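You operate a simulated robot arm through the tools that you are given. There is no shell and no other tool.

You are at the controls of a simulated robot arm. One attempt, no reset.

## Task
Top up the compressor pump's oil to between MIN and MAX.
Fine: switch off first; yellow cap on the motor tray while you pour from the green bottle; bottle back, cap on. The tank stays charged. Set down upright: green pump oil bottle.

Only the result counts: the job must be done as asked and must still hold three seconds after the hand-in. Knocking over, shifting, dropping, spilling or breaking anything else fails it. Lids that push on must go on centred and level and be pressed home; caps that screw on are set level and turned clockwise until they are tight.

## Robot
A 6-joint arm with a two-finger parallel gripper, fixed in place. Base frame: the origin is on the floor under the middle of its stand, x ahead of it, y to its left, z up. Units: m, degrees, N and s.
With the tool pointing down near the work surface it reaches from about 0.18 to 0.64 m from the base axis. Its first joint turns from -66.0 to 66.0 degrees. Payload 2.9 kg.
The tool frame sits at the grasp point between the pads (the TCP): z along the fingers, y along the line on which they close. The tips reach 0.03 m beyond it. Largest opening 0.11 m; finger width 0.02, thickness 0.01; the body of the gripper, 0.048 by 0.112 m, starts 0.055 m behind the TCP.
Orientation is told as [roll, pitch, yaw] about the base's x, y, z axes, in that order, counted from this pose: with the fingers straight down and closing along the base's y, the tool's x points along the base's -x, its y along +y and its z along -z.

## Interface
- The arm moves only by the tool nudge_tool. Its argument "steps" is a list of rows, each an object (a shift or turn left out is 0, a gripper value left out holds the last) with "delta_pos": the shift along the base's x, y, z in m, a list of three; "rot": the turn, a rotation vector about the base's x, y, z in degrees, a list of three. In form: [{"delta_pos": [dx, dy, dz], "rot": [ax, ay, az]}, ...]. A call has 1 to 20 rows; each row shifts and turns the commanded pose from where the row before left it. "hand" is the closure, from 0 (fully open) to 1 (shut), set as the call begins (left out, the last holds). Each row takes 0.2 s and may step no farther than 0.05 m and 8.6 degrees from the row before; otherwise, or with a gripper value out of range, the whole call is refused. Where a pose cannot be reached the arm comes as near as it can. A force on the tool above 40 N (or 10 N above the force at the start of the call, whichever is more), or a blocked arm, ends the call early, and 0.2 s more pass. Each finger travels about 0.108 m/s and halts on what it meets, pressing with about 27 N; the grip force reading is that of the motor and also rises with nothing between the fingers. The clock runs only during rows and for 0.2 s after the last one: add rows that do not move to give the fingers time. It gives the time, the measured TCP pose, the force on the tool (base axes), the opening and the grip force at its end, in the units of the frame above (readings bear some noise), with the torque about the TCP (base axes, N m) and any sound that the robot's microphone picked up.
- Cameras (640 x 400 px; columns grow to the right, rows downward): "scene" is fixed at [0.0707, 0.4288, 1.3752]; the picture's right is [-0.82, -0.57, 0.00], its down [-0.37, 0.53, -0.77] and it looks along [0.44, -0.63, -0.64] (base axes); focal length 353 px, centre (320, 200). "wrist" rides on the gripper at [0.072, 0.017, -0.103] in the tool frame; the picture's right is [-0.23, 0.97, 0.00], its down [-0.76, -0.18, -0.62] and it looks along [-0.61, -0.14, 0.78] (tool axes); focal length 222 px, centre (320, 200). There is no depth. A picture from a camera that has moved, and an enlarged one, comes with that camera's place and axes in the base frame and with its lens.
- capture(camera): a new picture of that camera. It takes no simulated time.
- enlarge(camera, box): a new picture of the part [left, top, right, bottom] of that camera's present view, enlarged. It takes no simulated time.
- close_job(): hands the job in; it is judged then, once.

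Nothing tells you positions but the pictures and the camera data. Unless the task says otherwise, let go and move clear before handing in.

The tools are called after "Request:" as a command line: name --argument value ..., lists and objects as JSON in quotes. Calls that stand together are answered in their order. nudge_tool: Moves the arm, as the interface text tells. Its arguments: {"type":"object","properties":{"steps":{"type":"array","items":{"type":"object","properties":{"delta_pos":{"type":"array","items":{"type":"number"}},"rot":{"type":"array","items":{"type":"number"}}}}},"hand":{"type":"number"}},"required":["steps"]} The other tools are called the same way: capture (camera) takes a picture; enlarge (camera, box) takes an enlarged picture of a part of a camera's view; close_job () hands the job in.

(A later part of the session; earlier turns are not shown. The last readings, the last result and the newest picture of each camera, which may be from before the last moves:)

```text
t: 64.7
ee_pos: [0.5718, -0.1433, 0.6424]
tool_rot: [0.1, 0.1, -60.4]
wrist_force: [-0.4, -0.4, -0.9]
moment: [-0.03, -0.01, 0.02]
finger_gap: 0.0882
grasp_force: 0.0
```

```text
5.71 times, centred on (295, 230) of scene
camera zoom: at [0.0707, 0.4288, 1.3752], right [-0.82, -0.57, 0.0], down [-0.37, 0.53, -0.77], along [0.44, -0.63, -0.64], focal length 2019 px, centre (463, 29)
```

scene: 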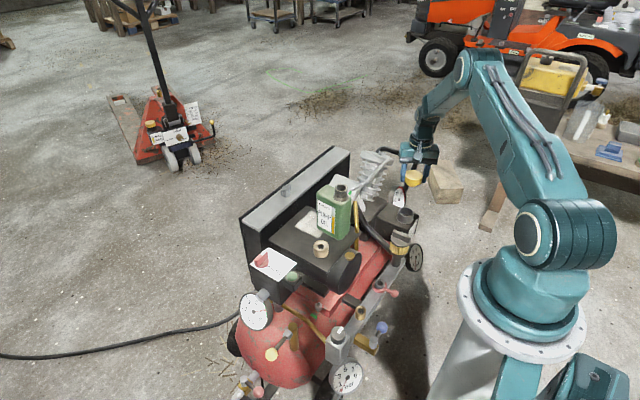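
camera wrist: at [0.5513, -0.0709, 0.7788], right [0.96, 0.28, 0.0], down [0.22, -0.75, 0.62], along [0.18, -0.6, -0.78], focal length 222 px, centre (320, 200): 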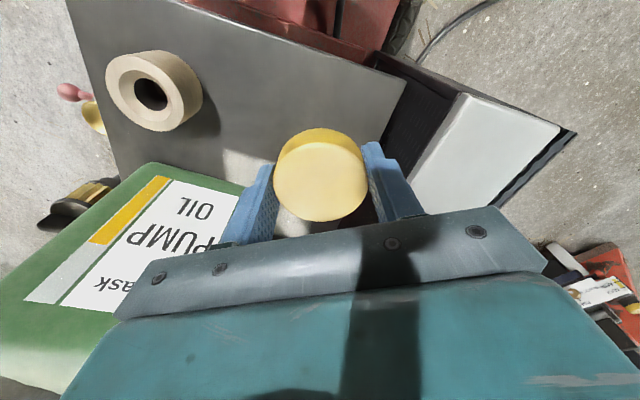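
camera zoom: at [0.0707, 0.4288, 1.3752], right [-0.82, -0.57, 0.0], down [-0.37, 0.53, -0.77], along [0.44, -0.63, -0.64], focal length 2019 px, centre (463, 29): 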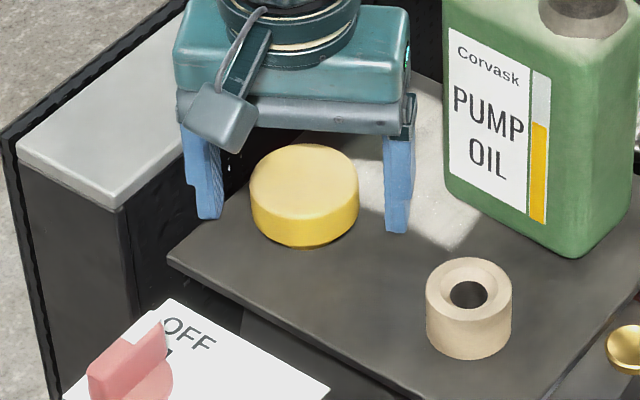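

The cap stands level on the tray. I'll lift clear, then inspect the label strip and the bottle.

Request:
nudge_tool --steps '[{"delta_pos": [0, 0, 0.02]}, {"delta_pos": [0, 0, 0.03]}, {"delta_pos": [0, 0, 0.04]}, {"delta_pos": [0, 0, 0.04]}, {"delta_pos": [0, 0, 0.04]}, {"delta_pos": [0, 0.02, 0.04]}, {"delta_pos": [-0.02, 0.03, 0.02]}, {"delta_pos": [-0.04, 0.02, 0]}, {"delta_pos": [-0.04, 0.01, 0]}, {"delta_pos": [0, 0, 0]}]'

Request:
enlarge --camera "scene" --box '[395, 215, 425, 250]'

Request:
capture --camera "wrist"

Request:
enlarge --camera "scene" --box '[305, 170, 365, 250]'

```text
t: 66.9
ee_pos: [0.4711, -0.0623, 0.8731]
tool_rot: [0.1, 0.0, -60.5]
wrist_force: [0.7, 0.2, 0.1]
moment: [-0.02, 0.01, -0.01]
finger_gap: 0.0881
grasp_force: 0.1
```

```text
11.43 times, centred on (410, 232) of scene
camera zoom: at [0.0707, 0.4288, 1.3752], right [-0.82, -0.57, 0.0], down [-0.37, 0.53, -0.77], along [0.44, -0.63, -0.64], focal length 4038 px, centre (-709, -171)
```

zoom: 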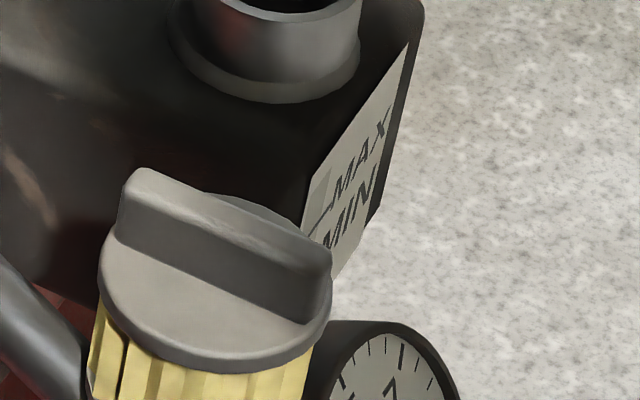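

```text
taken
camera wrist: at [0.4505, 0.0096, 0.9753], right [0.96, 0.28, 0.0], down [0.22, -0.75, 0.62], along [0.18, -0.6, -0.78], focal length 222 px, centre (320, 200)
```

wrist: 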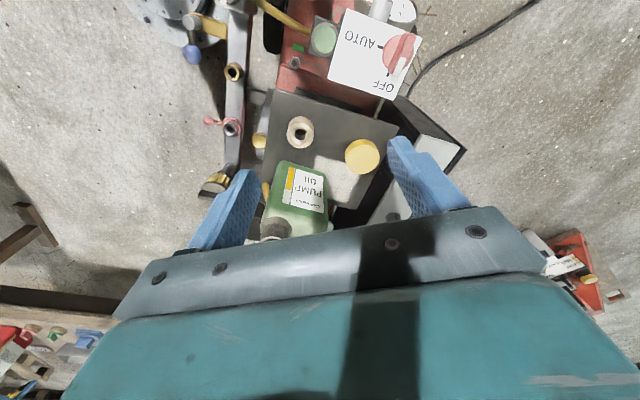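

```text
5.00 times, centred on (335, 210) of scene
camera zoom: at [0.0707, 0.4288, 1.3752], right [-0.82, -0.57, 0.0], down [-0.37, 0.53, -0.77], along [0.44, -0.63, -0.64], focal length 1766 px, centre (245, 150)
```

zoom: 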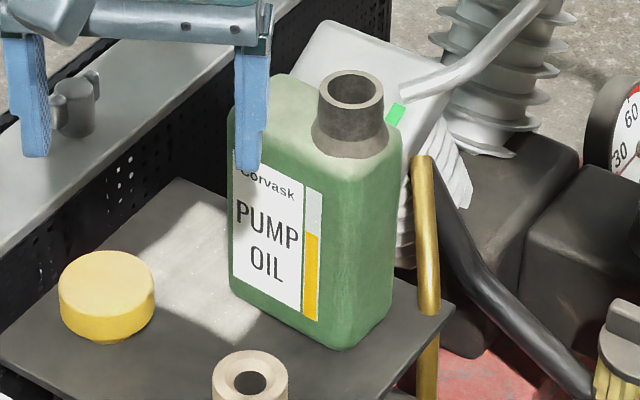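

I now have a plan. I'll grip the bottle from the robot side with the tool horizontal, carry it to the -x side of the filler, and tip it about the tool axis so the wrist camera can watch the MIN/MAX label. First I'll back off and turn the wrist to yaw 0.

Request:
nudge_tool --steps '[{"delta_pos": [-0.0114, -0.0172, 0.0059], "rot": [0, 0, 7.56]}, {"delta_pos": [-0.0114, -0.0172, 0.0059], "rot": [0, 0, 7.56]}, {"delta_pos": [-0.0114, -0.0172, 0.0059], "rot": [0, 0, 7.56]}, {"delta_pos": [-0.0114, -0.0172, 0.0059], "rot": [0, 0, 7.56]}, {"delta_pos": [-0.0114, -0.0172, 0.0059], "rot": [0, 0, 7.56]}, {"delta_pos": [-0.0114, -0.0172, 0.0059], "rot": [0, 0, 7.56]}, {"delta_pos": [-0.0114, -0.0172, 0.0059], "rot": [0, 0, 7.56]}, {"delta_pos": [-0.0114, -0.0172, 0.0059], "rot": [0, 0, 7.56]}, {"delta_pos": [0, 0, 0]}]'

Request:
nudge_tool --steps '[{"rot": [0, -8, 0]}, {"rot": [0, -8, 0]}, {"rot": [0, -8, 0]}, {"rot": [0, -8, 0]}, {"rot": [0, -8, 0]}, {"delta_pos": [0, 0, 0]}]'

Request:
capture --camera "wrist"

Request:
capture --camera "scene"

```text
t: 68.9
ee_pos: [0.3805, -0.2022, 0.9201]
tool_rot: [0.1, 0.0, 0.0]
wrist_force: [-0.8, 1.4, 0.3]
moment: [-0.02, -0.02, -0.01]
finger_gap: 0.0881
grasp_force: 0.0
```

```text
t: 70.3
ee_pos: [0.3811, -0.2013, 0.9197]
tool_rot: [0.1, -40.1, 0.0]
wrist_force: [0.8, 0.1, -0.8]
moment: [0.0, -0.02, 0.0]
finger_gap: 0.0882
grasp_force: 0.0
```

```text
taken
camera wrist: at [0.2585, -0.1831, 0.9523], right [0.17, 0.97, 0.15], down [0.18, -0.18, 0.97], along [0.97, -0.14, -0.21], focal length 222 px, centre (320, 200)
```

wrist: 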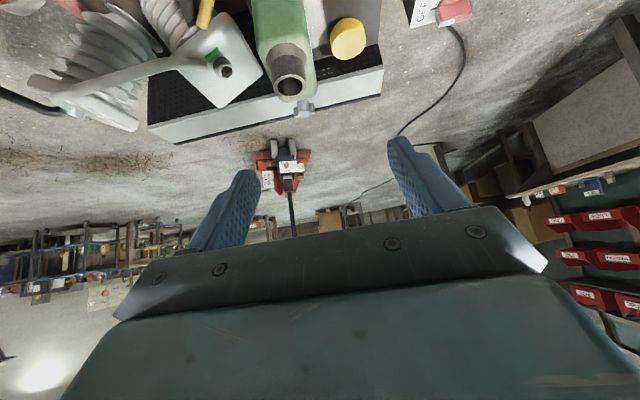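

```text
taken
```

scene: 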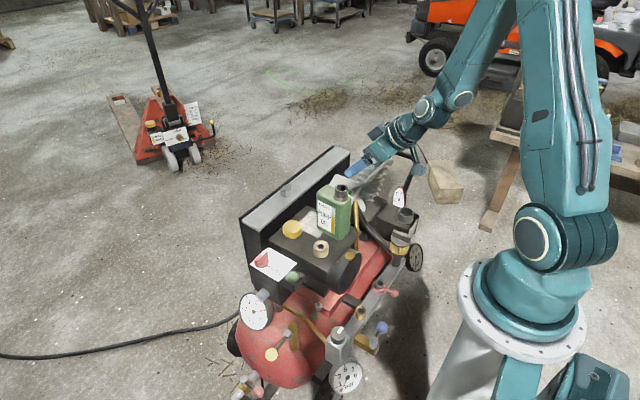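

Request:
enlarge --camera "wrist" --box '[180, 0, 400, 130]'

```text
2.91 times, centred on (290, 65) of wrist
camera zoom: at [0.2585, -0.1831, 0.9523], right [0.17, 0.97, 0.15], down [0.18, -0.18, 0.97], along [0.97, -0.14, -0.21], focal length 646 px, centre (407, 593)
```

zoom: 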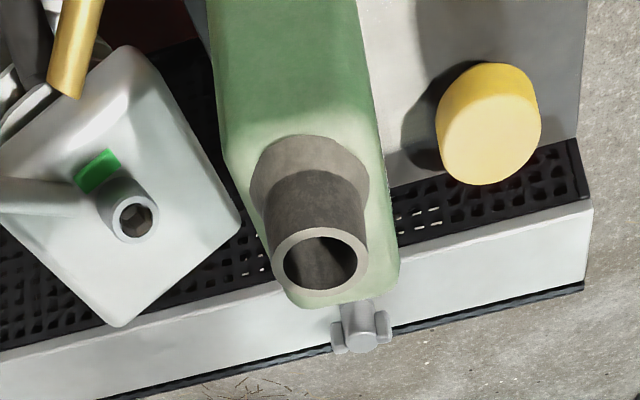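

The bottle body spans y ∈ [-0.253, -0.196] and x ∈ [0.445, 0.535], with its mouth at about (0.458, -0.226, 0.785). A cylinder-head block has its top at z≈0.69 just beyond y=-0.28. I'll grip at z≈0.715, above that block, and go to fully horizontal first.

Request:
nudge_tool --steps '[{"rot": [0, -8.3, 0]}, {"rot": [0, -8.3, 0]}, {"rot": [0, -8.3, 0]}, {"rot": [0, -8.3, 0]}, {"rot": [0, -8.3, 0]}, {"delta_pos": [-0.01, -0.008, 0], "rot": [0, -8.4, 0]}, {"delta_pos": [-0.02, -0.016, 0]}, {"delta_pos": [0, 0, 0]}]' --hand 0.36

Request:
capture --camera "wrist"

Request:
capture --camera "scene"

```text
t: 72.1
ee_pos: [0.3789, -0.2319, 0.932]
tool_rot: [0.7, -77.7, -0.1]
wrist_force: [-0.3, -0.3, 0.4]
moment: [0.0, 0.01, 0.01]
finger_gap: 0.0706
grasp_force: 0.0
out of reach, approached as far as the arm can: row 5, 6, 7
```

```text
taken
camera wrist: at [0.2634, -0.2155, 0.8837], right [0.04, 0.97, 0.22], down [-0.44, -0.18, 0.88], along [0.9, -0.13, 0.43], focal length 222 px, centre (320, 200)
```

wrist: 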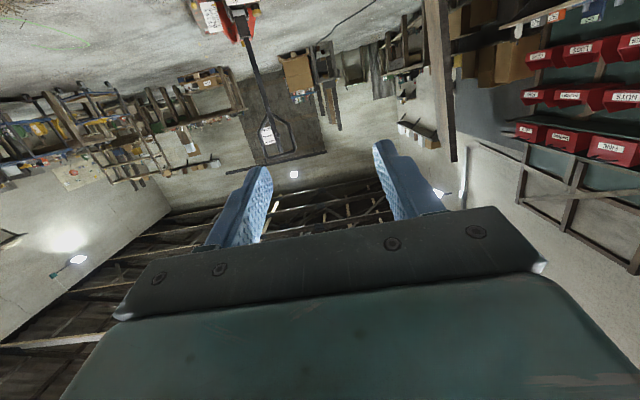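

```text
taken
```

scene: 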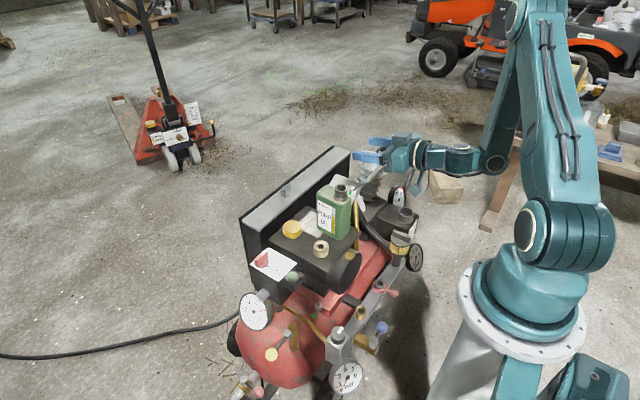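

At this height the horizontal pose is folded too tightly, reaching only -77.7°. It should become reachable lower down, so I'll descend well in front of the bottle and recheck.

Request:
nudge_tool --steps '[{"delta_pos": [0, 0, -0.03]}, {"delta_pos": [0, 0, -0.03]}, {"delta_pos": [0, 0, -0.03]}, {"delta_pos": [0, 0, -0.03]}, {"delta_pos": [0, 0, 0]}]'

Request:
enlarge --camera "scene" --box '[280, 100, 440, 280]'

```text
t: 73.3
ee_pos: [0.3925, -0.257, 0.8207]
tool_rot: [0.9, -77.1, -0.1]
wrist_force: [1.0, -0.3, 0.5]
moment: [0.0, 0.02, -0.01]
finger_gap: 0.0702
grasp_force: 0.1
out of reach, approached as far as the arm can: row 1, 2, 3, 4
```

```text
2.22 times, centred on (360, 190) of scene
camera zoom: at [0.0707, 0.4288, 1.3752], right [-0.82, -0.57, 0.0], down [-0.37, 0.53, -0.77], along [0.44, -0.63, -0.64], focal length 785 px, centre (231, 222)
```

zoom: 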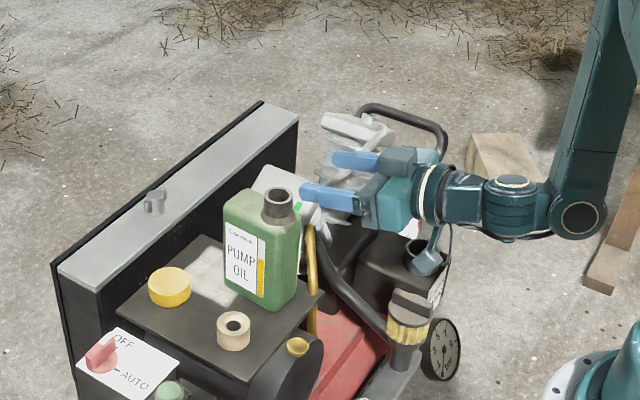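

Request:
nudge_tool --steps '[{"delta_pos": [0, 0.04, 0.01]}, {"delta_pos": [0, 0.04, 0.01]}, {"delta_pos": [0, 0.04, 0]}, {"delta_pos": [0.01, 0.03, 0]}, {"delta_pos": [0.04, 0, 0]}, {"delta_pos": [0.04, 0, 0]}, {"delta_pos": [0.04, 0, 0]}, {"delta_pos": [0, 0, 0]}]'

Request:
capture --camera "scene"

```text
t: 75.1
ee_pos: [0.5833, -0.1936, 0.8718]
tool_rot: [0.7, -77.8, -0.1]
wrist_force: [0.4, 0.5, 1.0]
moment: [0.0, 0.05, 0.02]
finger_gap: 0.0704
grasp_force: 0.0
out of reach, approached as far as the arm can: row 1, 2, 3, 4
```

```text
taken
```

scene: 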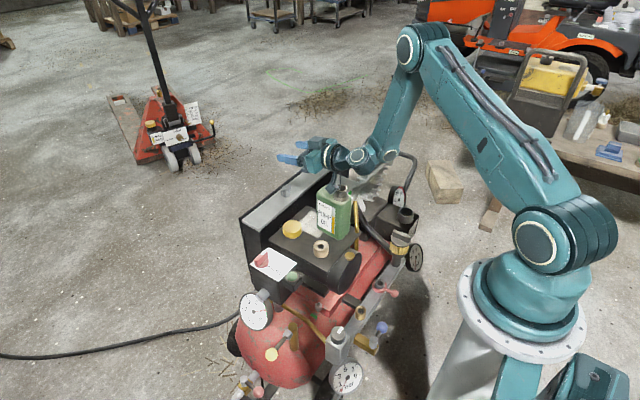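

Request:
nudge_tool --steps '[{"rot": [0, -6, 0]}, {"rot": [0, -6.2, 0]}, {"delta_pos": [0, 0, 0]}]'

```text
t: 75.9
ee_pos: [0.5808, -0.1945, 0.871]
tool_rot: [-14.9, -89.9, 15.7]
wrist_force: [0.9, -0.5, 0.6]
moment: [0.01, 0.03, -0.01]
finger_gap: 0.0705
grasp_force: 0.1
```

Horizontal is reachable when the arm is more extended. So I'll come down over the bottle with the fingers straddling it, and first check that the pose above it is reachable.

Request:
nudge_tool --steps '[{"delta_pos": [-0.025, -0.0076, 0]}, {"delta_pos": [-0.025, -0.0076, 0]}, {"delta_pos": [-0.025, -0.0076, 0]}, {"delta_pos": [-0.025, -0.0076, 0]}, {"delta_pos": [0, 0, 0]}]'

Request:
capture --camera "scene"

Request:
capture --camera "wrist"

```text
t: 77.1
ee_pos: [0.5346, -0.2536, 0.8805]
tool_rot: [0.5, -89.5, 0.3]
wrist_force: [-0.2, -0.1, 0.2]
moment: [0.01, -0.01, -0.01]
finger_gap: 0.0703
grasp_force: 0.0
out of reach, approached as far as the arm can: row 1, 2, 3, 4
```

```text
taken
```

scene: 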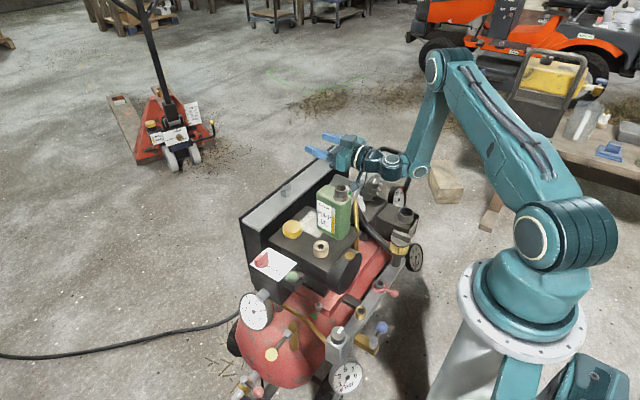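

```text
taken
camera wrist: at [0.4312, -0.2362, 0.8098], right [-0.01, 0.97, 0.23], down [-0.61, -0.18, 0.77], along [0.79, -0.13, 0.6], focal length 222 px, centre (320, 200)
```

wrist: 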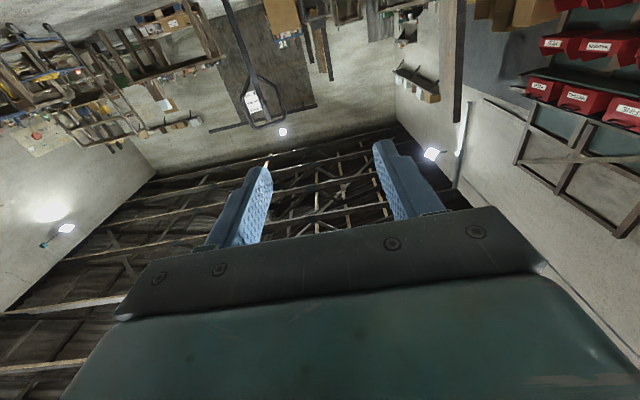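

Horizontal facing +x isn't usable at the bottle because of a wrist limit. New plan: approach from the +y side with the tool pointing -y and 30° down, closing along x, then pour by tipping forward so the tool ends near vertical. First I'll rise clear of the neck and return to tool-down.

Request:
nudge_tool --steps '[{"delta_pos": [0.0, 0.02, 0.03]}, {"delta_pos": [0.0, 0.02, 0.03]}, {"delta_pos": [0.0, 0.03, 0.03]}, {"delta_pos": [0, 0.02, 0], "rot": [0, 8.2, 0]}, {"delta_pos": [0, 0.02, 0], "rot": [0, 8.2, 0]}, {"delta_pos": [0, 0.02, 0], "rot": [0, 8.2, 0]}, {"rot": [0, 8.2, 0]}, {"rot": [0, 8.2, 0]}, {"rot": [0, 8.2, 0]}, {"rot": [0, 8.2, 0]}, {"rot": [0, 8.2, 0]}, {"rot": [0, 8.2, 0]}, {"rot": [0, 8.2, 0]}, {"rot": [0, 7.8, 0]}, {"delta_pos": [0, 0, 0]}]' --hand 0

Request:
capture --camera "scene"

```text
t: 80.3
ee_pos: [0.5331, -0.1228, 0.9725]
tool_rot: [0.6, 0.0, 0.0]
wrist_force: [0.4, 0.4, -0.9]
moment: [0.0, -0.01, 0.01]
finger_gap: 0.1101
grasp_force: 0.1
```

```text
taken
```

scene: 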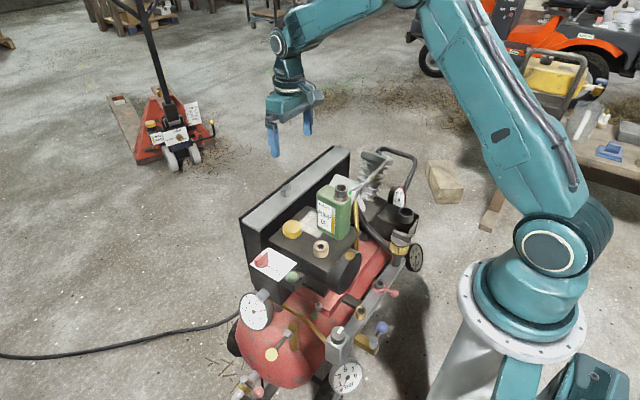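

Tool is down again and nothing was disturbed. Now I'll yaw to -90° and tilt the tool toward -y.

Request:
nudge_tool --steps '[{"delta_pos": [-0.005, 0.008, 0], "rot": [-0.6, 0, 0]}, {"delta_pos": [-0.005, 0.008, 0], "rot": [0, 0, -8.2]}, {"delta_pos": [-0.005, 0.008, 0], "rot": [0, 0, -8.2]}, {"delta_pos": [-0.005, 0.008, 0], "rot": [0, 0, -8.2]}, {"delta_pos": [-0.005, 0.008, 0], "rot": [0, 0, -8.2]}, {"delta_pos": [-0.005, 0.008, 0], "rot": [0, 0, -8.2]}, {"delta_pos": [-0.005, 0.008, 0], "rot": [0, 0, -8.2]}, {"delta_pos": [-0.005, 0.008, 0], "rot": [0, 0, -8.2]}, {"delta_pos": [-0.003, 0.008, 0], "rot": [0, 0, -8.2]}, {"delta_pos": [0, 0.008, 0], "rot": [0, 0, -8.2]}, {"rot": [0, 0, -8.2]}, {"rot": [0, 0, -8.0]}, {"delta_pos": [0, 0, 0]}]'

Request:
nudge_tool --steps '[{"rot": [-7.5, 0, 0]}, {"rot": [-7.5, 0, 0]}, {"rot": [-7.5, 0, 0]}, {"rot": [-7.5, 0, 0]}, {"rot": [-7.5, 0, 0]}, {"rot": [-7.5, 0, 0]}, {"rot": [-7.5, 0, 0]}, {"rot": [-7.5, 0, 0]}, {"delta_pos": [0, 0, 0]}]'

Request:
capture --camera "scene"

Request:
capture --camera "wrist"

```text
t: 83.1
ee_pos: [0.4916, -0.0439, 0.973]
tool_rot: [0.1, 0.0, -90.1]
wrist_force: [-0.6, 0.9, 0.6]
moment: [0.0, 0.04, -0.01]
finger_gap: 0.11
grasp_force: 0.0
```

```text
t: 85.1
ee_pos: [0.4913, -0.0437, 0.9744]
tool_rot: [0.0, -60.1, -90.1]
wrist_force: [-0.6, 0.6, 0.0]
moment: [-0.02, -0.01, 0.0]
finger_gap: 0.1099
grasp_force: 0.0
```

```text
taken
```

scene: 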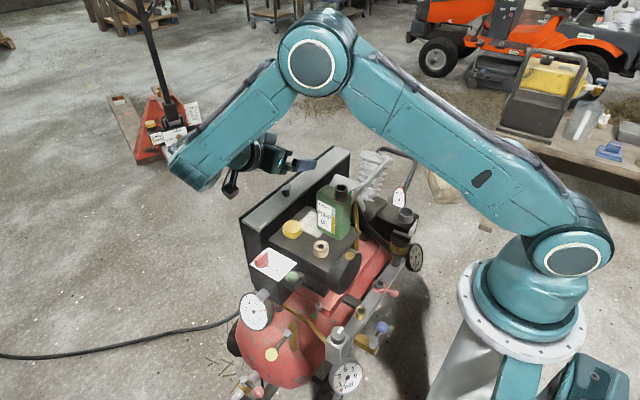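

```text
taken
camera wrist: at [0.509, 0.083, 0.9614], right [0.97, -0.11, 0.2], down [-0.18, 0.16, 0.97], along [-0.14, -0.98, 0.14], focal length 222 px, centre (320, 200)
```

wrist: 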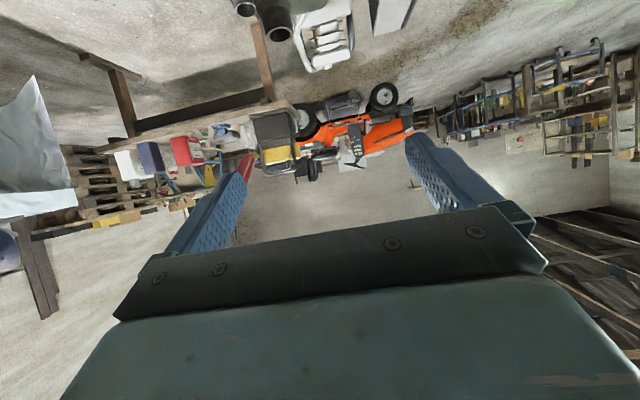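

The pose is reachable. I'll lower to a pre-grasp point on the +y side of the bottle.

Request:
nudge_tool --steps '[{"delta_pos": [0, 0.0, -0.035]}, {"delta_pos": [0, 0.0, -0.035]}, {"delta_pos": [0, 0.0, -0.035]}, {"delta_pos": [0, 0.0, -0.035]}, {"delta_pos": [-0.001, -0.02, -0.035]}, {"delta_pos": [0, -0.02, -0.03]}, {"delta_pos": [0, 0, 0]}]'

Request:
capture --camera "scene"

Request:
capture --camera "wrist"

Request:
enlarge --camera "scene" --box '[240, 130, 380, 290]'

```text
t: 86.7
ee_pos: [0.492, -0.0822, 0.7684]
tool_rot: [0.1, -60.0, -90.0]
wrist_force: [0.2, -0.5, 0.9]
moment: [0.0, 0.0, 0.0]
finger_gap: 0.1099
grasp_force: 0.1
```

```text
taken
```

scene: 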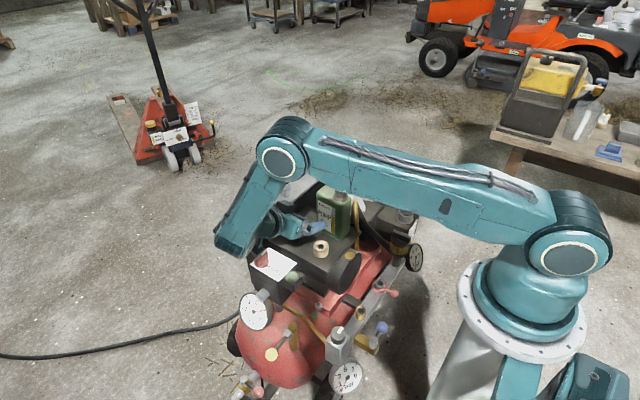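

```text
taken
camera wrist: at [0.5087, 0.0439, 0.7574], right [0.97, -0.11, 0.2], down [-0.18, 0.16, 0.97], along [-0.14, -0.98, 0.14], focal length 222 px, centre (320, 200)
```

wrist: 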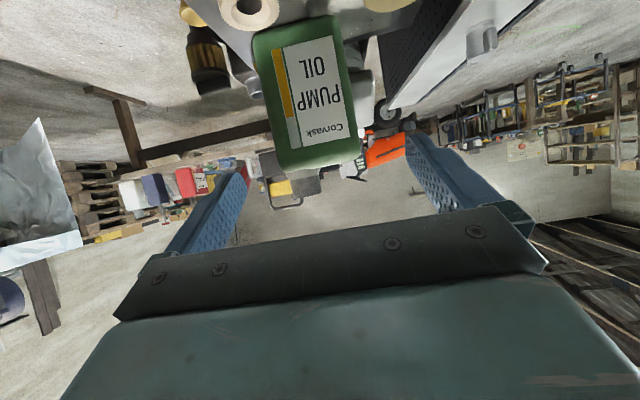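

```text
2.50 times, centred on (310, 210) of scene
camera zoom: at [0.0708, 0.4288, 1.3752], right [-0.82, -0.57, 0.0], down [-0.37, 0.53, -0.77], along [0.44, -0.63, -0.64], focal length 883 px, centre (345, 175)
```

zoom: 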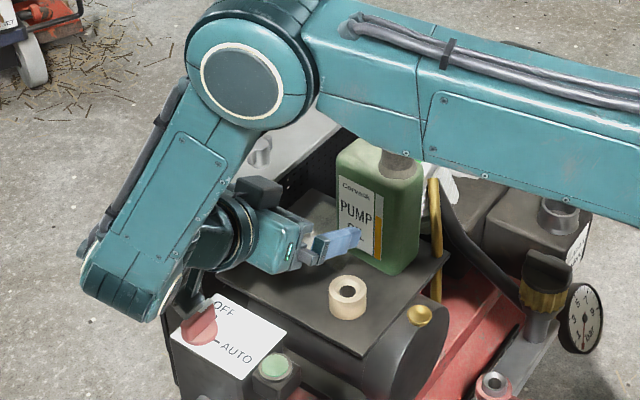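

Request:
enlarge --camera "wrist" --box '[220, 0, 400, 190]'

```text
2.11 times, centred on (310, 95) of wrist
camera zoom: at [0.5087, 0.0439, 0.7574], right [0.97, -0.11, 0.2], down [-0.18, 0.16, 0.97], along [-0.14, -0.98, 0.14], focal length 468 px, centre (341, 421)
```

zoom: 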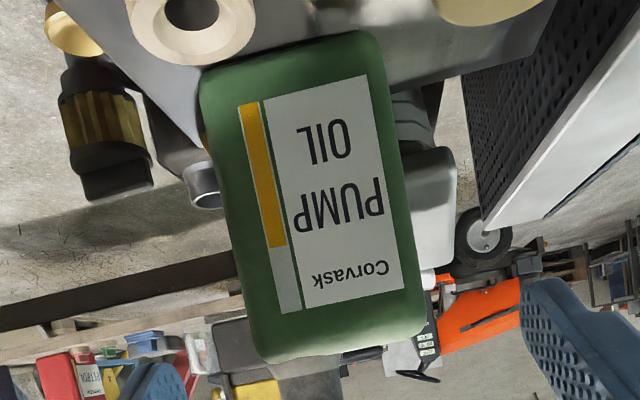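

The bottle body spans x≈0.438–0.525 (centre 0.4815) and z up to 0.755, with oil to about z≈0.70. I'll align to that centre and approach along the tool axis.

Request:
nudge_tool --steps '[{"delta_pos": [-0.0105, -0.015, -0.014]}, {"delta_pos": [0, -0.0158, -0.0144]}, {"delta_pos": [0, -0.01733, -0.01]}, {"delta_pos": [0, -0.01733, -0.01]}, {"delta_pos": [0, -0.01733, -0.01]}, {"delta_pos": [0, 0, 0]}]' --hand 0

Request:
capture --camera "wrist"

Request:
enlarge --camera "scene" --box '[230, 130, 390, 310]'

```text
t: 88.1
ee_pos: [0.4791, -0.1658, 0.7101]
tool_rot: [0.0, -60.0, -90.0]
wrist_force: [-0.2, 0.0, 0.8]
moment: [0.0, 0.0, 0.03]
finger_gap: 0.1101
grasp_force: 0.2
```

```text
taken
camera wrist: at [0.4965, -0.0401, 0.6979], right [0.97, -0.11, 0.2], down [-0.18, 0.16, 0.97], along [-0.14, -0.98, 0.14], focal length 222 px, centre (320, 200)
```

wrist: 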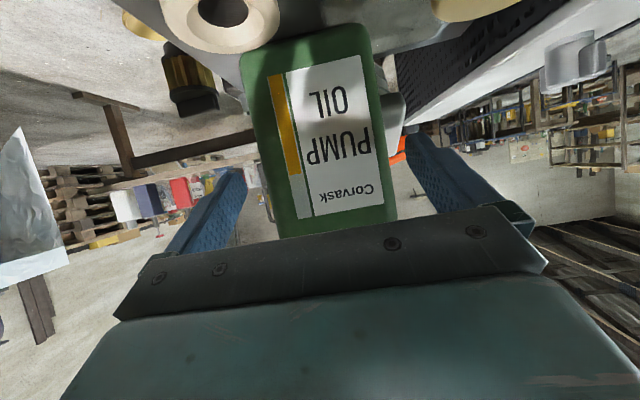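

```text
2.22 times, centred on (310, 220) of scene
camera zoom: at [0.0708, 0.4288, 1.3752], right [-0.82, -0.57, 0.0], down [-0.37, 0.53, -0.77], along [0.44, -0.63, -0.64], focal length 785 px, centre (342, 156)
```

zoom: 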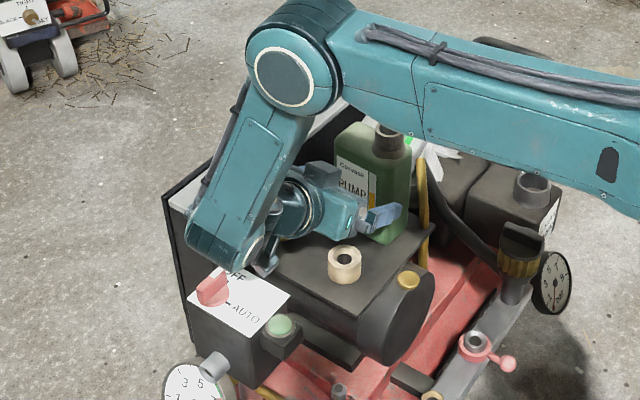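

Request:
nudge_tool --steps '[{"delta_pos": [0.002, -0.0128, -0.0075]}, {"delta_pos": [0, -0.0128, -0.0075]}, {"delta_pos": [0, -0.0128, -0.0075]}, {"delta_pos": [0, -0.0128, -0.0075]}, {"delta_pos": [0, 0, 0]}]'

Request:
capture --camera "wrist"

Request:
enlarge --camera "scene" --box '[260, 170, 380, 290]'

```text
t: 89.3
ee_pos: [0.4819, -0.2186, 0.6807]
tool_rot: [0.2, -60.0, -90.0]
wrist_force: [0.5, 0.2, -0.8]
moment: [0.02, 0.01, 0.01]
finger_gap: 0.1101
grasp_force: 0.0
```

```text
taken
camera wrist: at [0.4985, -0.0918, 0.6683], right [0.97, -0.11, 0.2], down [-0.18, 0.16, 0.97], along [-0.14, -0.98, 0.14], focal length 222 px, centre (320, 200)
```

wrist: 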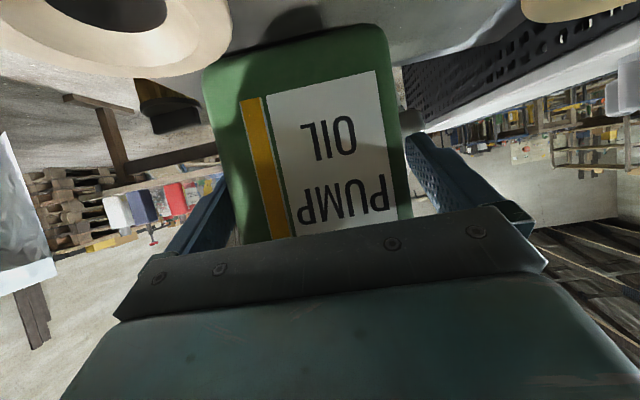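

```text
3.33 times, centred on (320, 230) of scene
camera zoom: at [0.0708, 0.4288, 1.3752], right [-0.82, -0.57, 0.0], down [-0.37, 0.53, -0.77], along [0.44, -0.63, -0.64], focal length 1178 px, centre (320, 100)
```

zoom: 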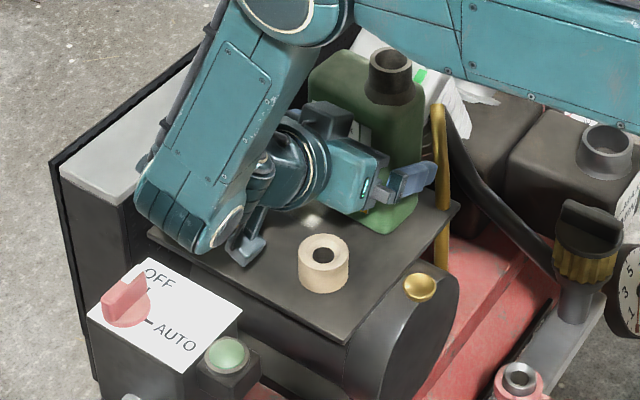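

The fingers straddle the bottle with everything clear. Closing on it.

Request:
nudge_tool --steps '[{"delta_pos": [0, 0, 0]}, {"delta_pos": [0, 0, 0]}, {"delta_pos": [0, 0, 0]}, {"delta_pos": [0, 0, 0]}]' --hand 1

Request:
capture --camera "wrist"

Request:
enlarge --camera "scene" --box '[290, 170, 370, 270]'

```text
t: 90.3
ee_pos: [0.4817, -0.2175, 0.6804]
tool_rot: [0.0, -60.1, -90.1]
wrist_force: [-0.4, -1.2, 0.6]
moment: [-0.12, 0.24, 0.0]
finger_gap: 0.0948
grasp_force: 26.9
```

```text
taken
camera wrist: at [0.4983, -0.0918, 0.6684], right [0.97, -0.11, 0.2], down [-0.18, 0.16, 0.97], along [-0.14, -0.98, 0.14], focal length 222 px, centre (320, 200)
```

wrist: 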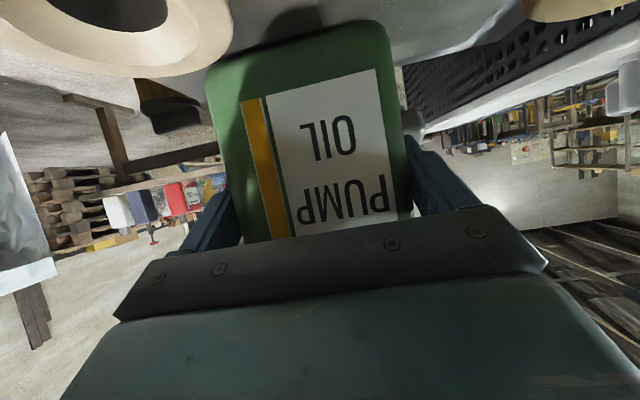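

```text
4.00 times, centred on (330, 220) of scene
camera zoom: at [0.0707, 0.4288, 1.3752], right [-0.82, -0.57, 0.0], down [-0.37, 0.53, -0.77], along [0.44, -0.63, -0.64], focal length 1413 px, centre (280, 120)
```

zoom: 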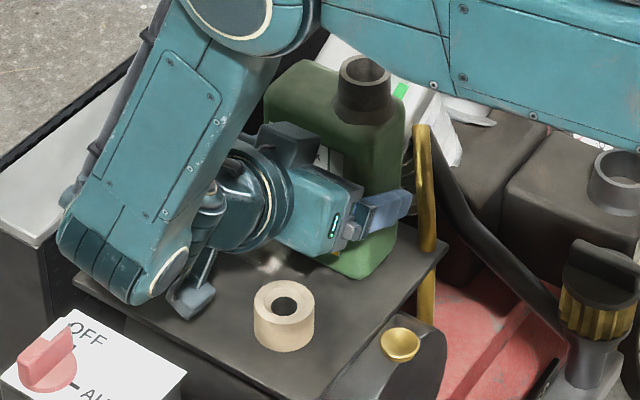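

Bottle gripped (94.8 mm). I'll lift straight up slowly and check that it comes along.

Request:
nudge_tool --steps '[{"delta_pos": [0, 0, 0.005]}, {"delta_pos": [0, 0, 0.01]}, {"delta_pos": [0, 0, 0.015]}, {"delta_pos": [0, 0, 0.02]}, {"delta_pos": [0, 0, 0]}]'

Request:
capture --camera "wrist"

Request:
enlarge --camera "scene" --box '[280, 140, 380, 270]'

```text
t: 91.5
ee_pos: [0.4795, -0.216, 0.7286]
tool_rot: [0.0, -60.0, -90.1]
wrist_force: [-0.6, 0.1, -3.1]
moment: [0.04, -0.01, -0.01]
finger_gap: 0.0948
grasp_force: 27.1
```

```text
taken
camera wrist: at [0.4978, -0.0903, 0.7179], right [0.97, -0.11, 0.2], down [-0.18, 0.16, 0.97], along [-0.14, -0.98, 0.14], focal length 222 px, centre (320, 200)
```

wrist: 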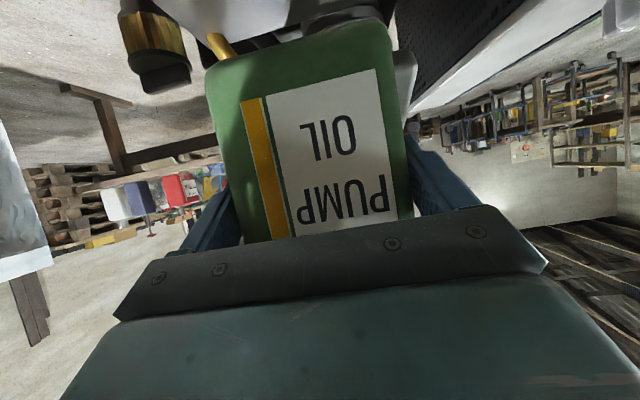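

```text
3.08 times, centred on (330, 205) of scene
camera zoom: at [0.0708, 0.4288, 1.3752], right [-0.82, -0.57, 0.0], down [-0.37, 0.53, -0.77], along [0.44, -0.63, -0.64], focal length 1087 px, centre (289, 185)
```

zoom: 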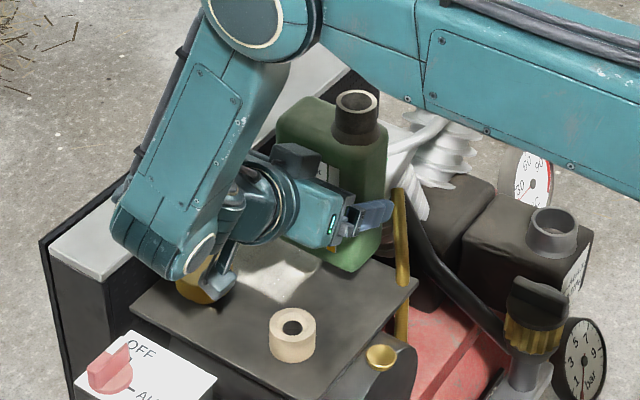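

The bottle is held firmly (≈0.32 kg) and upright. I'll raise it above the cylinder heads, then swing over toward the filler with a yaw of +35°.

Request:
nudge_tool --steps '[{"delta_pos": [0, 0, 0.025]}, {"delta_pos": [0, 0, 0.03]}, {"delta_pos": [0, 0, 0.03]}, {"delta_pos": [0, 0, 0.03]}, {"delta_pos": [0, 0, 0.02]}, {"delta_pos": [-0.0225, -0.018, 0], "rot": [0, 0, 4.375]}, {"delta_pos": [-0.0225, -0.018, 0], "rot": [0, 0, 4.375]}, {"delta_pos": [-0.0225, -0.018, 0], "rot": [0, 0, 4.375]}, {"delta_pos": [-0.0225, -0.018, 0], "rot": [0, 0, 4.375]}, {"delta_pos": [-0.0225, -0.018, 0], "rot": [0, 0, 4.375]}, {"delta_pos": [-0.0225, -0.018, 0], "rot": [0, 0, 4.375]}, {"delta_pos": [-0.0225, -0.018, 0], "rot": [0, 0, 4.375]}, {"delta_pos": [-0.0225, -0.018, 0], "rot": [0, 0, 4.375]}, {"delta_pos": [0, 0, 0]}]'

Request:
capture --camera "scene"

Request:
capture --camera "wrist"

```text
t: 94.5
ee_pos: [0.3, -0.3622, 0.8662]
tool_rot: [0.1, -60.0, -54.9]
wrist_force: [-0.4, -0.1, -3.6]
moment: [0.02, 0.01, 0.02]
finger_gap: 0.0951
grasp_force: 26.7
```

```text
taken
```

scene: 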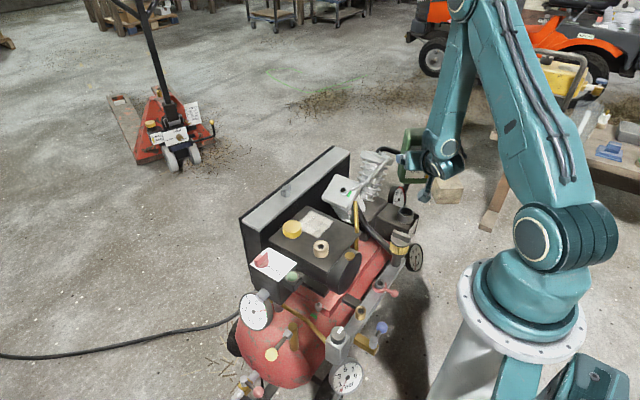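

```text
taken
camera wrist: at [0.2424, -0.2476, 0.8542], right [0.86, 0.47, 0.2], down [-0.24, 0.03, 0.97], along [0.45, -0.88, 0.14], focal length 222 px, centre (320, 200)
```

wrist: 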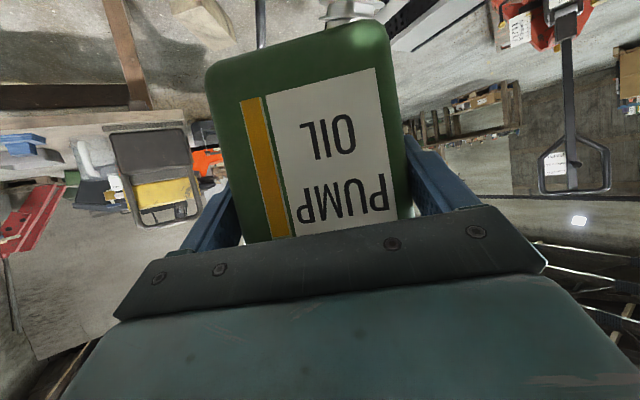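

Upright and steady. I'll now tip forward to 65°, short of pouring, while staying high with the mouth heading over the filler.

Request:
nudge_tool --steps '[{"delta_pos": [0.001, -0.0036, -0.0075], "rot": [6.647, 4.672, 0]}, {"delta_pos": [0.001, -0.0036, -0.0075], "rot": [6.647, 4.672, 0]}, {"delta_pos": [0.001, -0.0036, -0.0075], "rot": [6.647, 4.672, 0]}, {"delta_pos": [0.001, -0.0036, -0.0075], "rot": [6.647, 4.672, 0]}, {"delta_pos": [0.001, -0.0036, -0.0075], "rot": [6.647, 4.672, 0]}, {"delta_pos": [0.001, -0.0036, -0.0075], "rot": [6.647, 4.672, 0]}, {"delta_pos": [0, 0, 0]}]'

Request:
capture --camera "scene"

Request:
capture --camera "wrist"

```text
t: 96.1
ee_pos: [0.3093, -0.3839, 0.8198]
tool_rot: [0.0, -11.2, -55.0]
wrist_force: [-0.1, 0.8, -4.5]
moment: [-0.01, 0.03, 0.01]
finger_gap: 0.0948
grasp_force: 27.2
```

```text
taken
```

scene: 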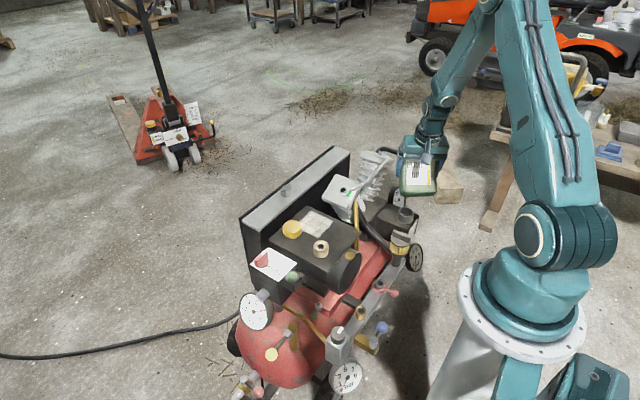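

```text
taken
camera wrist: at [0.2694, -0.2982, 0.9065], right [0.93, 0.38, 0.04], down [0.21, -0.61, 0.76], along [0.31, -0.69, -0.65], focal length 222 px, centre (320, 200)
```

wrist: 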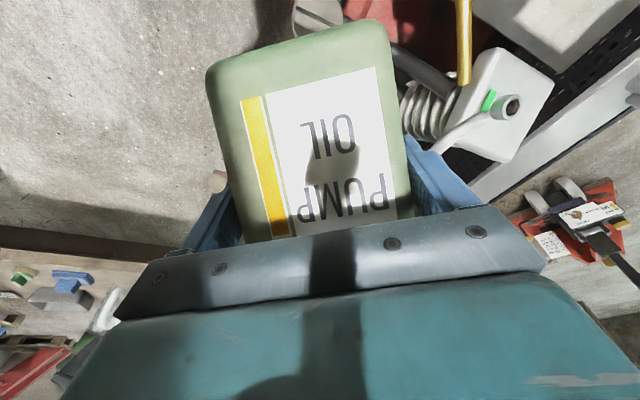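

Both views confirm the bottle is held firmly at about 49°. From the bottle-mouth offset I compute a pour position of TCP ≈ (0.301, -0.379, 0.635). I'll go to 70°, still no flow, and lower to that height.

Request:
nudge_tool --steps '[{"delta_pos": [-0.0027, 0.0017, -0.03], "rot": [5.78, 4.06, 0]}, {"delta_pos": [-0.0027, 0.0017, -0.03], "rot": [5.78, 4.06, 0]}, {"delta_pos": [-0.0027, 0.0017, -0.03], "rot": [5.78, 4.06, 0]}, {"delta_pos": [0, 0, -0.03]}, {"delta_pos": [0, 0, 0]}]'

Request:
capture --camera "wrist"

Request:
enlarge --camera "scene" --box '[340, 120, 460, 280]'

```text
t: 97.3
ee_pos: [0.2979, -0.3787, 0.7013]
tool_rot: [0.0, 10.0, -55.0]
wrist_force: [-0.4, -0.2, -3.8]
moment: [0.05, 0.0, -0.01]
finger_gap: 0.095
grasp_force: 27.3
```

```text
taken
camera wrist: at [0.2831, -0.3248, 0.8143], right [0.93, 0.38, -0.04], down [0.35, -0.8, 0.48], along [0.15, -0.46, -0.87], focal length 222 px, centre (320, 200)
```

wrist: 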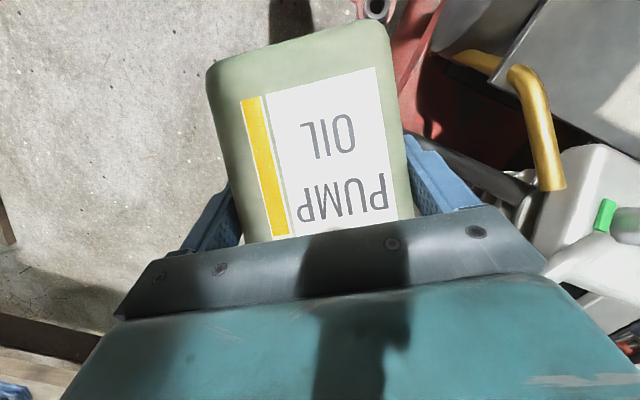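

```text
2.50 times, centred on (400, 200) of scene
camera zoom: at [0.0708, 0.4288, 1.3752], right [-0.82, -0.57, 0.0], down [-0.37, 0.53, -0.77], along [0.44, -0.63, -0.64], focal length 883 px, centre (120, 200)
```

zoom: 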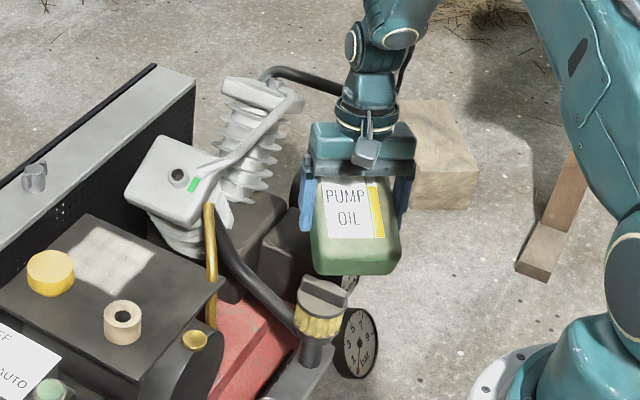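

Request:
nudge_tool --steps '[{"delta_pos": [0.001, 0, -0.02], "rot": [1.36, 0.96, 0]}, {"delta_pos": [0.001, 0, -0.02], "rot": [1.36, 0.96, 0]}, {"delta_pos": [0.001, 0, -0.016], "rot": [1.36, 0.96, 0]}, {"delta_pos": [0, 0, 0]}]'

Request:
capture --camera "wrist"

Request:
enlarge --camera "scene" --box '[360, 160, 440, 270]'

```text
t: 98.3
ee_pos: [0.3023, -0.3771, 0.6446]
tool_rot: [0.0, 14.9, -55.0]
wrist_force: [-0.6, 0.8, -3.2]
moment: [0.02, 0.01, 0.0]
finger_gap: 0.0948
grasp_force: 26.7
```

```text
taken
camera wrist: at [0.2918, -0.3314, 0.7617], right [0.92, 0.38, -0.06], down [0.37, -0.84, 0.41], along [0.1, -0.4, -0.91], focal length 222 px, centre (320, 200)
```

wrist: 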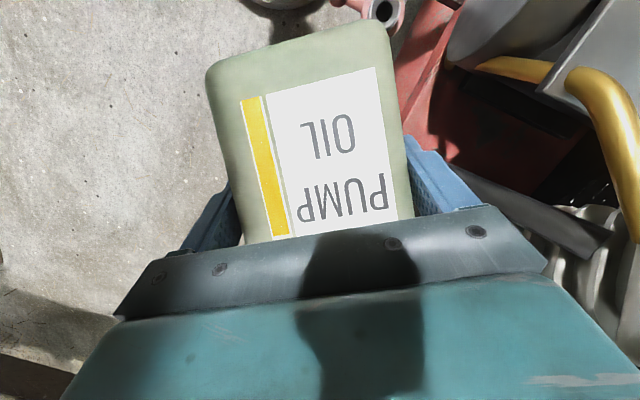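

```text
3.64 times, centred on (400, 215) of scene
camera zoom: at [0.0708, 0.4288, 1.3752], right [-0.82, -0.57, 0.0], down [-0.37, 0.53, -0.77], along [0.44, -0.63, -0.64], focal length 1285 px, centre (29, 146)
```

zoom: 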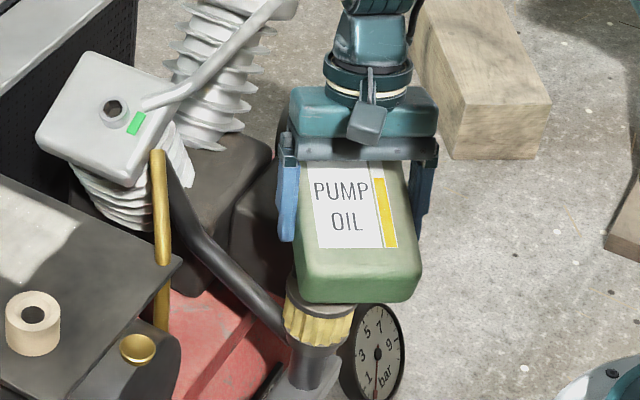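

Request:
enlarge --camera "scene" --box '[405, 200, 435, 235]'

```text
11.43 times, centred on (420, 218) of scene
camera zoom: at [0.0708, 0.4288, 1.3752], right [-0.82, -0.57, 0.0], down [-0.37, 0.53, -0.77], along [0.44, -0.63, -0.64], focal length 4038 px, centre (-823, 0)
```

zoom: 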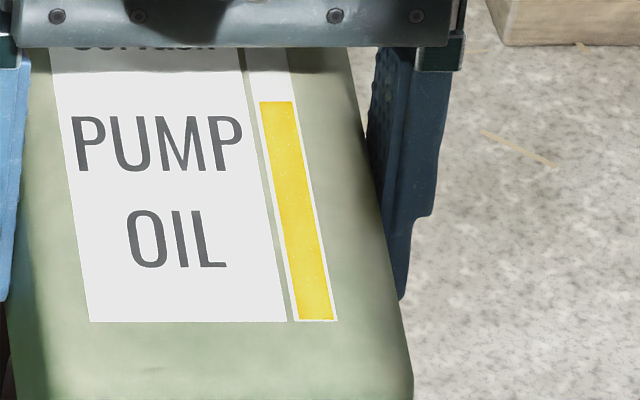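

Baseline of the bottle's content strip is recorded. Now I'll tip a few degrees at a time over the filler and watch for flow.

Request:
nudge_tool --steps '[{"delta_pos": [-0.001, -0.0017, -0.002], "rot": [1.64, 1.15, 0]}, {"delta_pos": [0, 0, -0.003], "rot": [1.64, 1.15, 0]}, {"delta_pos": [0, 0, 0]}]'

Request:
enlarge --camera "scene" --box '[405, 200, 435, 235]'

```text
t: 99.1
ee_pos: [0.3018, -0.3789, 0.6391]
tool_rot: [0.0, 18.9, -55.0]
wrist_force: [0.2, 0.4, -3.2]
moment: [0.0, 0.03, -0.02]
finger_gap: 0.0951
grasp_force: 27.1
```

```text
11.43 times, centred on (420, 218) of scene
camera zoom: at [0.0708, 0.4288, 1.3752], right [-0.82, -0.57, 0.0], down [-0.37, 0.53, -0.77], along [0.44, -0.63, -0.64], focal length 4038 px, centre (-823, 0)
```

zoom: 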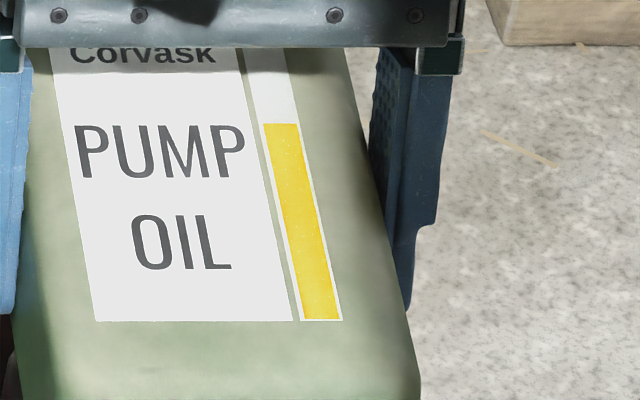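

The strip dropped slightly, so oil has started to flow. Time is frozen between calls, so I'll look around for any stream or spill.

Request:
enlarge --camera "scene" --box '[370, 180, 450, 280]'

Request:
capture --camera "wrist"

```text
4.00 times, centred on (410, 230) of scene
camera zoom: at [0.0708, 0.4288, 1.3752], right [-0.82, -0.57, 0.0], down [-0.37, 0.53, -0.77], along [0.44, -0.63, -0.64], focal length 1413 px, centre (-40, 80)
```

zoom: 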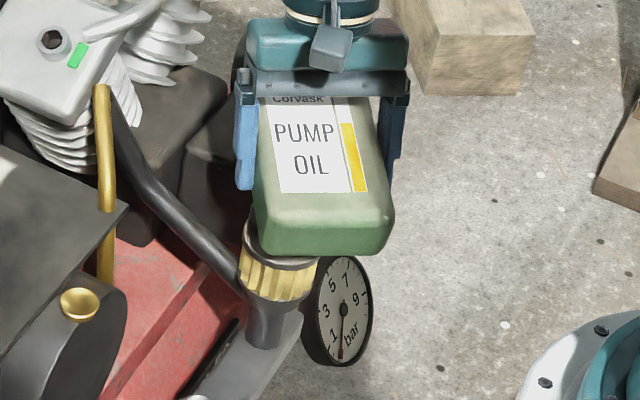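

```text
taken
camera wrist: at [0.2955, -0.3401, 0.7597], right [0.92, 0.38, -0.07], down [0.38, -0.86, 0.34], along [0.07, -0.34, -0.94], focal length 222 px, centre (320, 200)
```

wrist: 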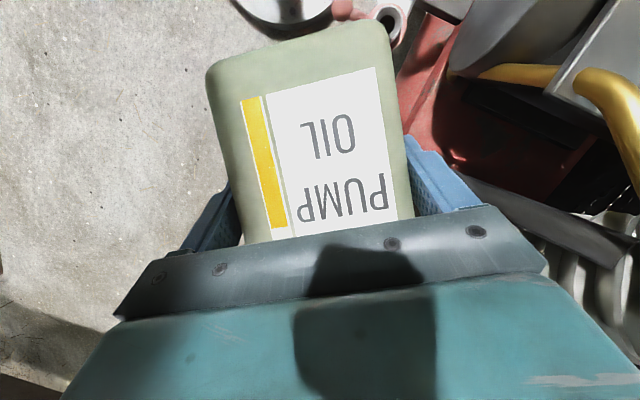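

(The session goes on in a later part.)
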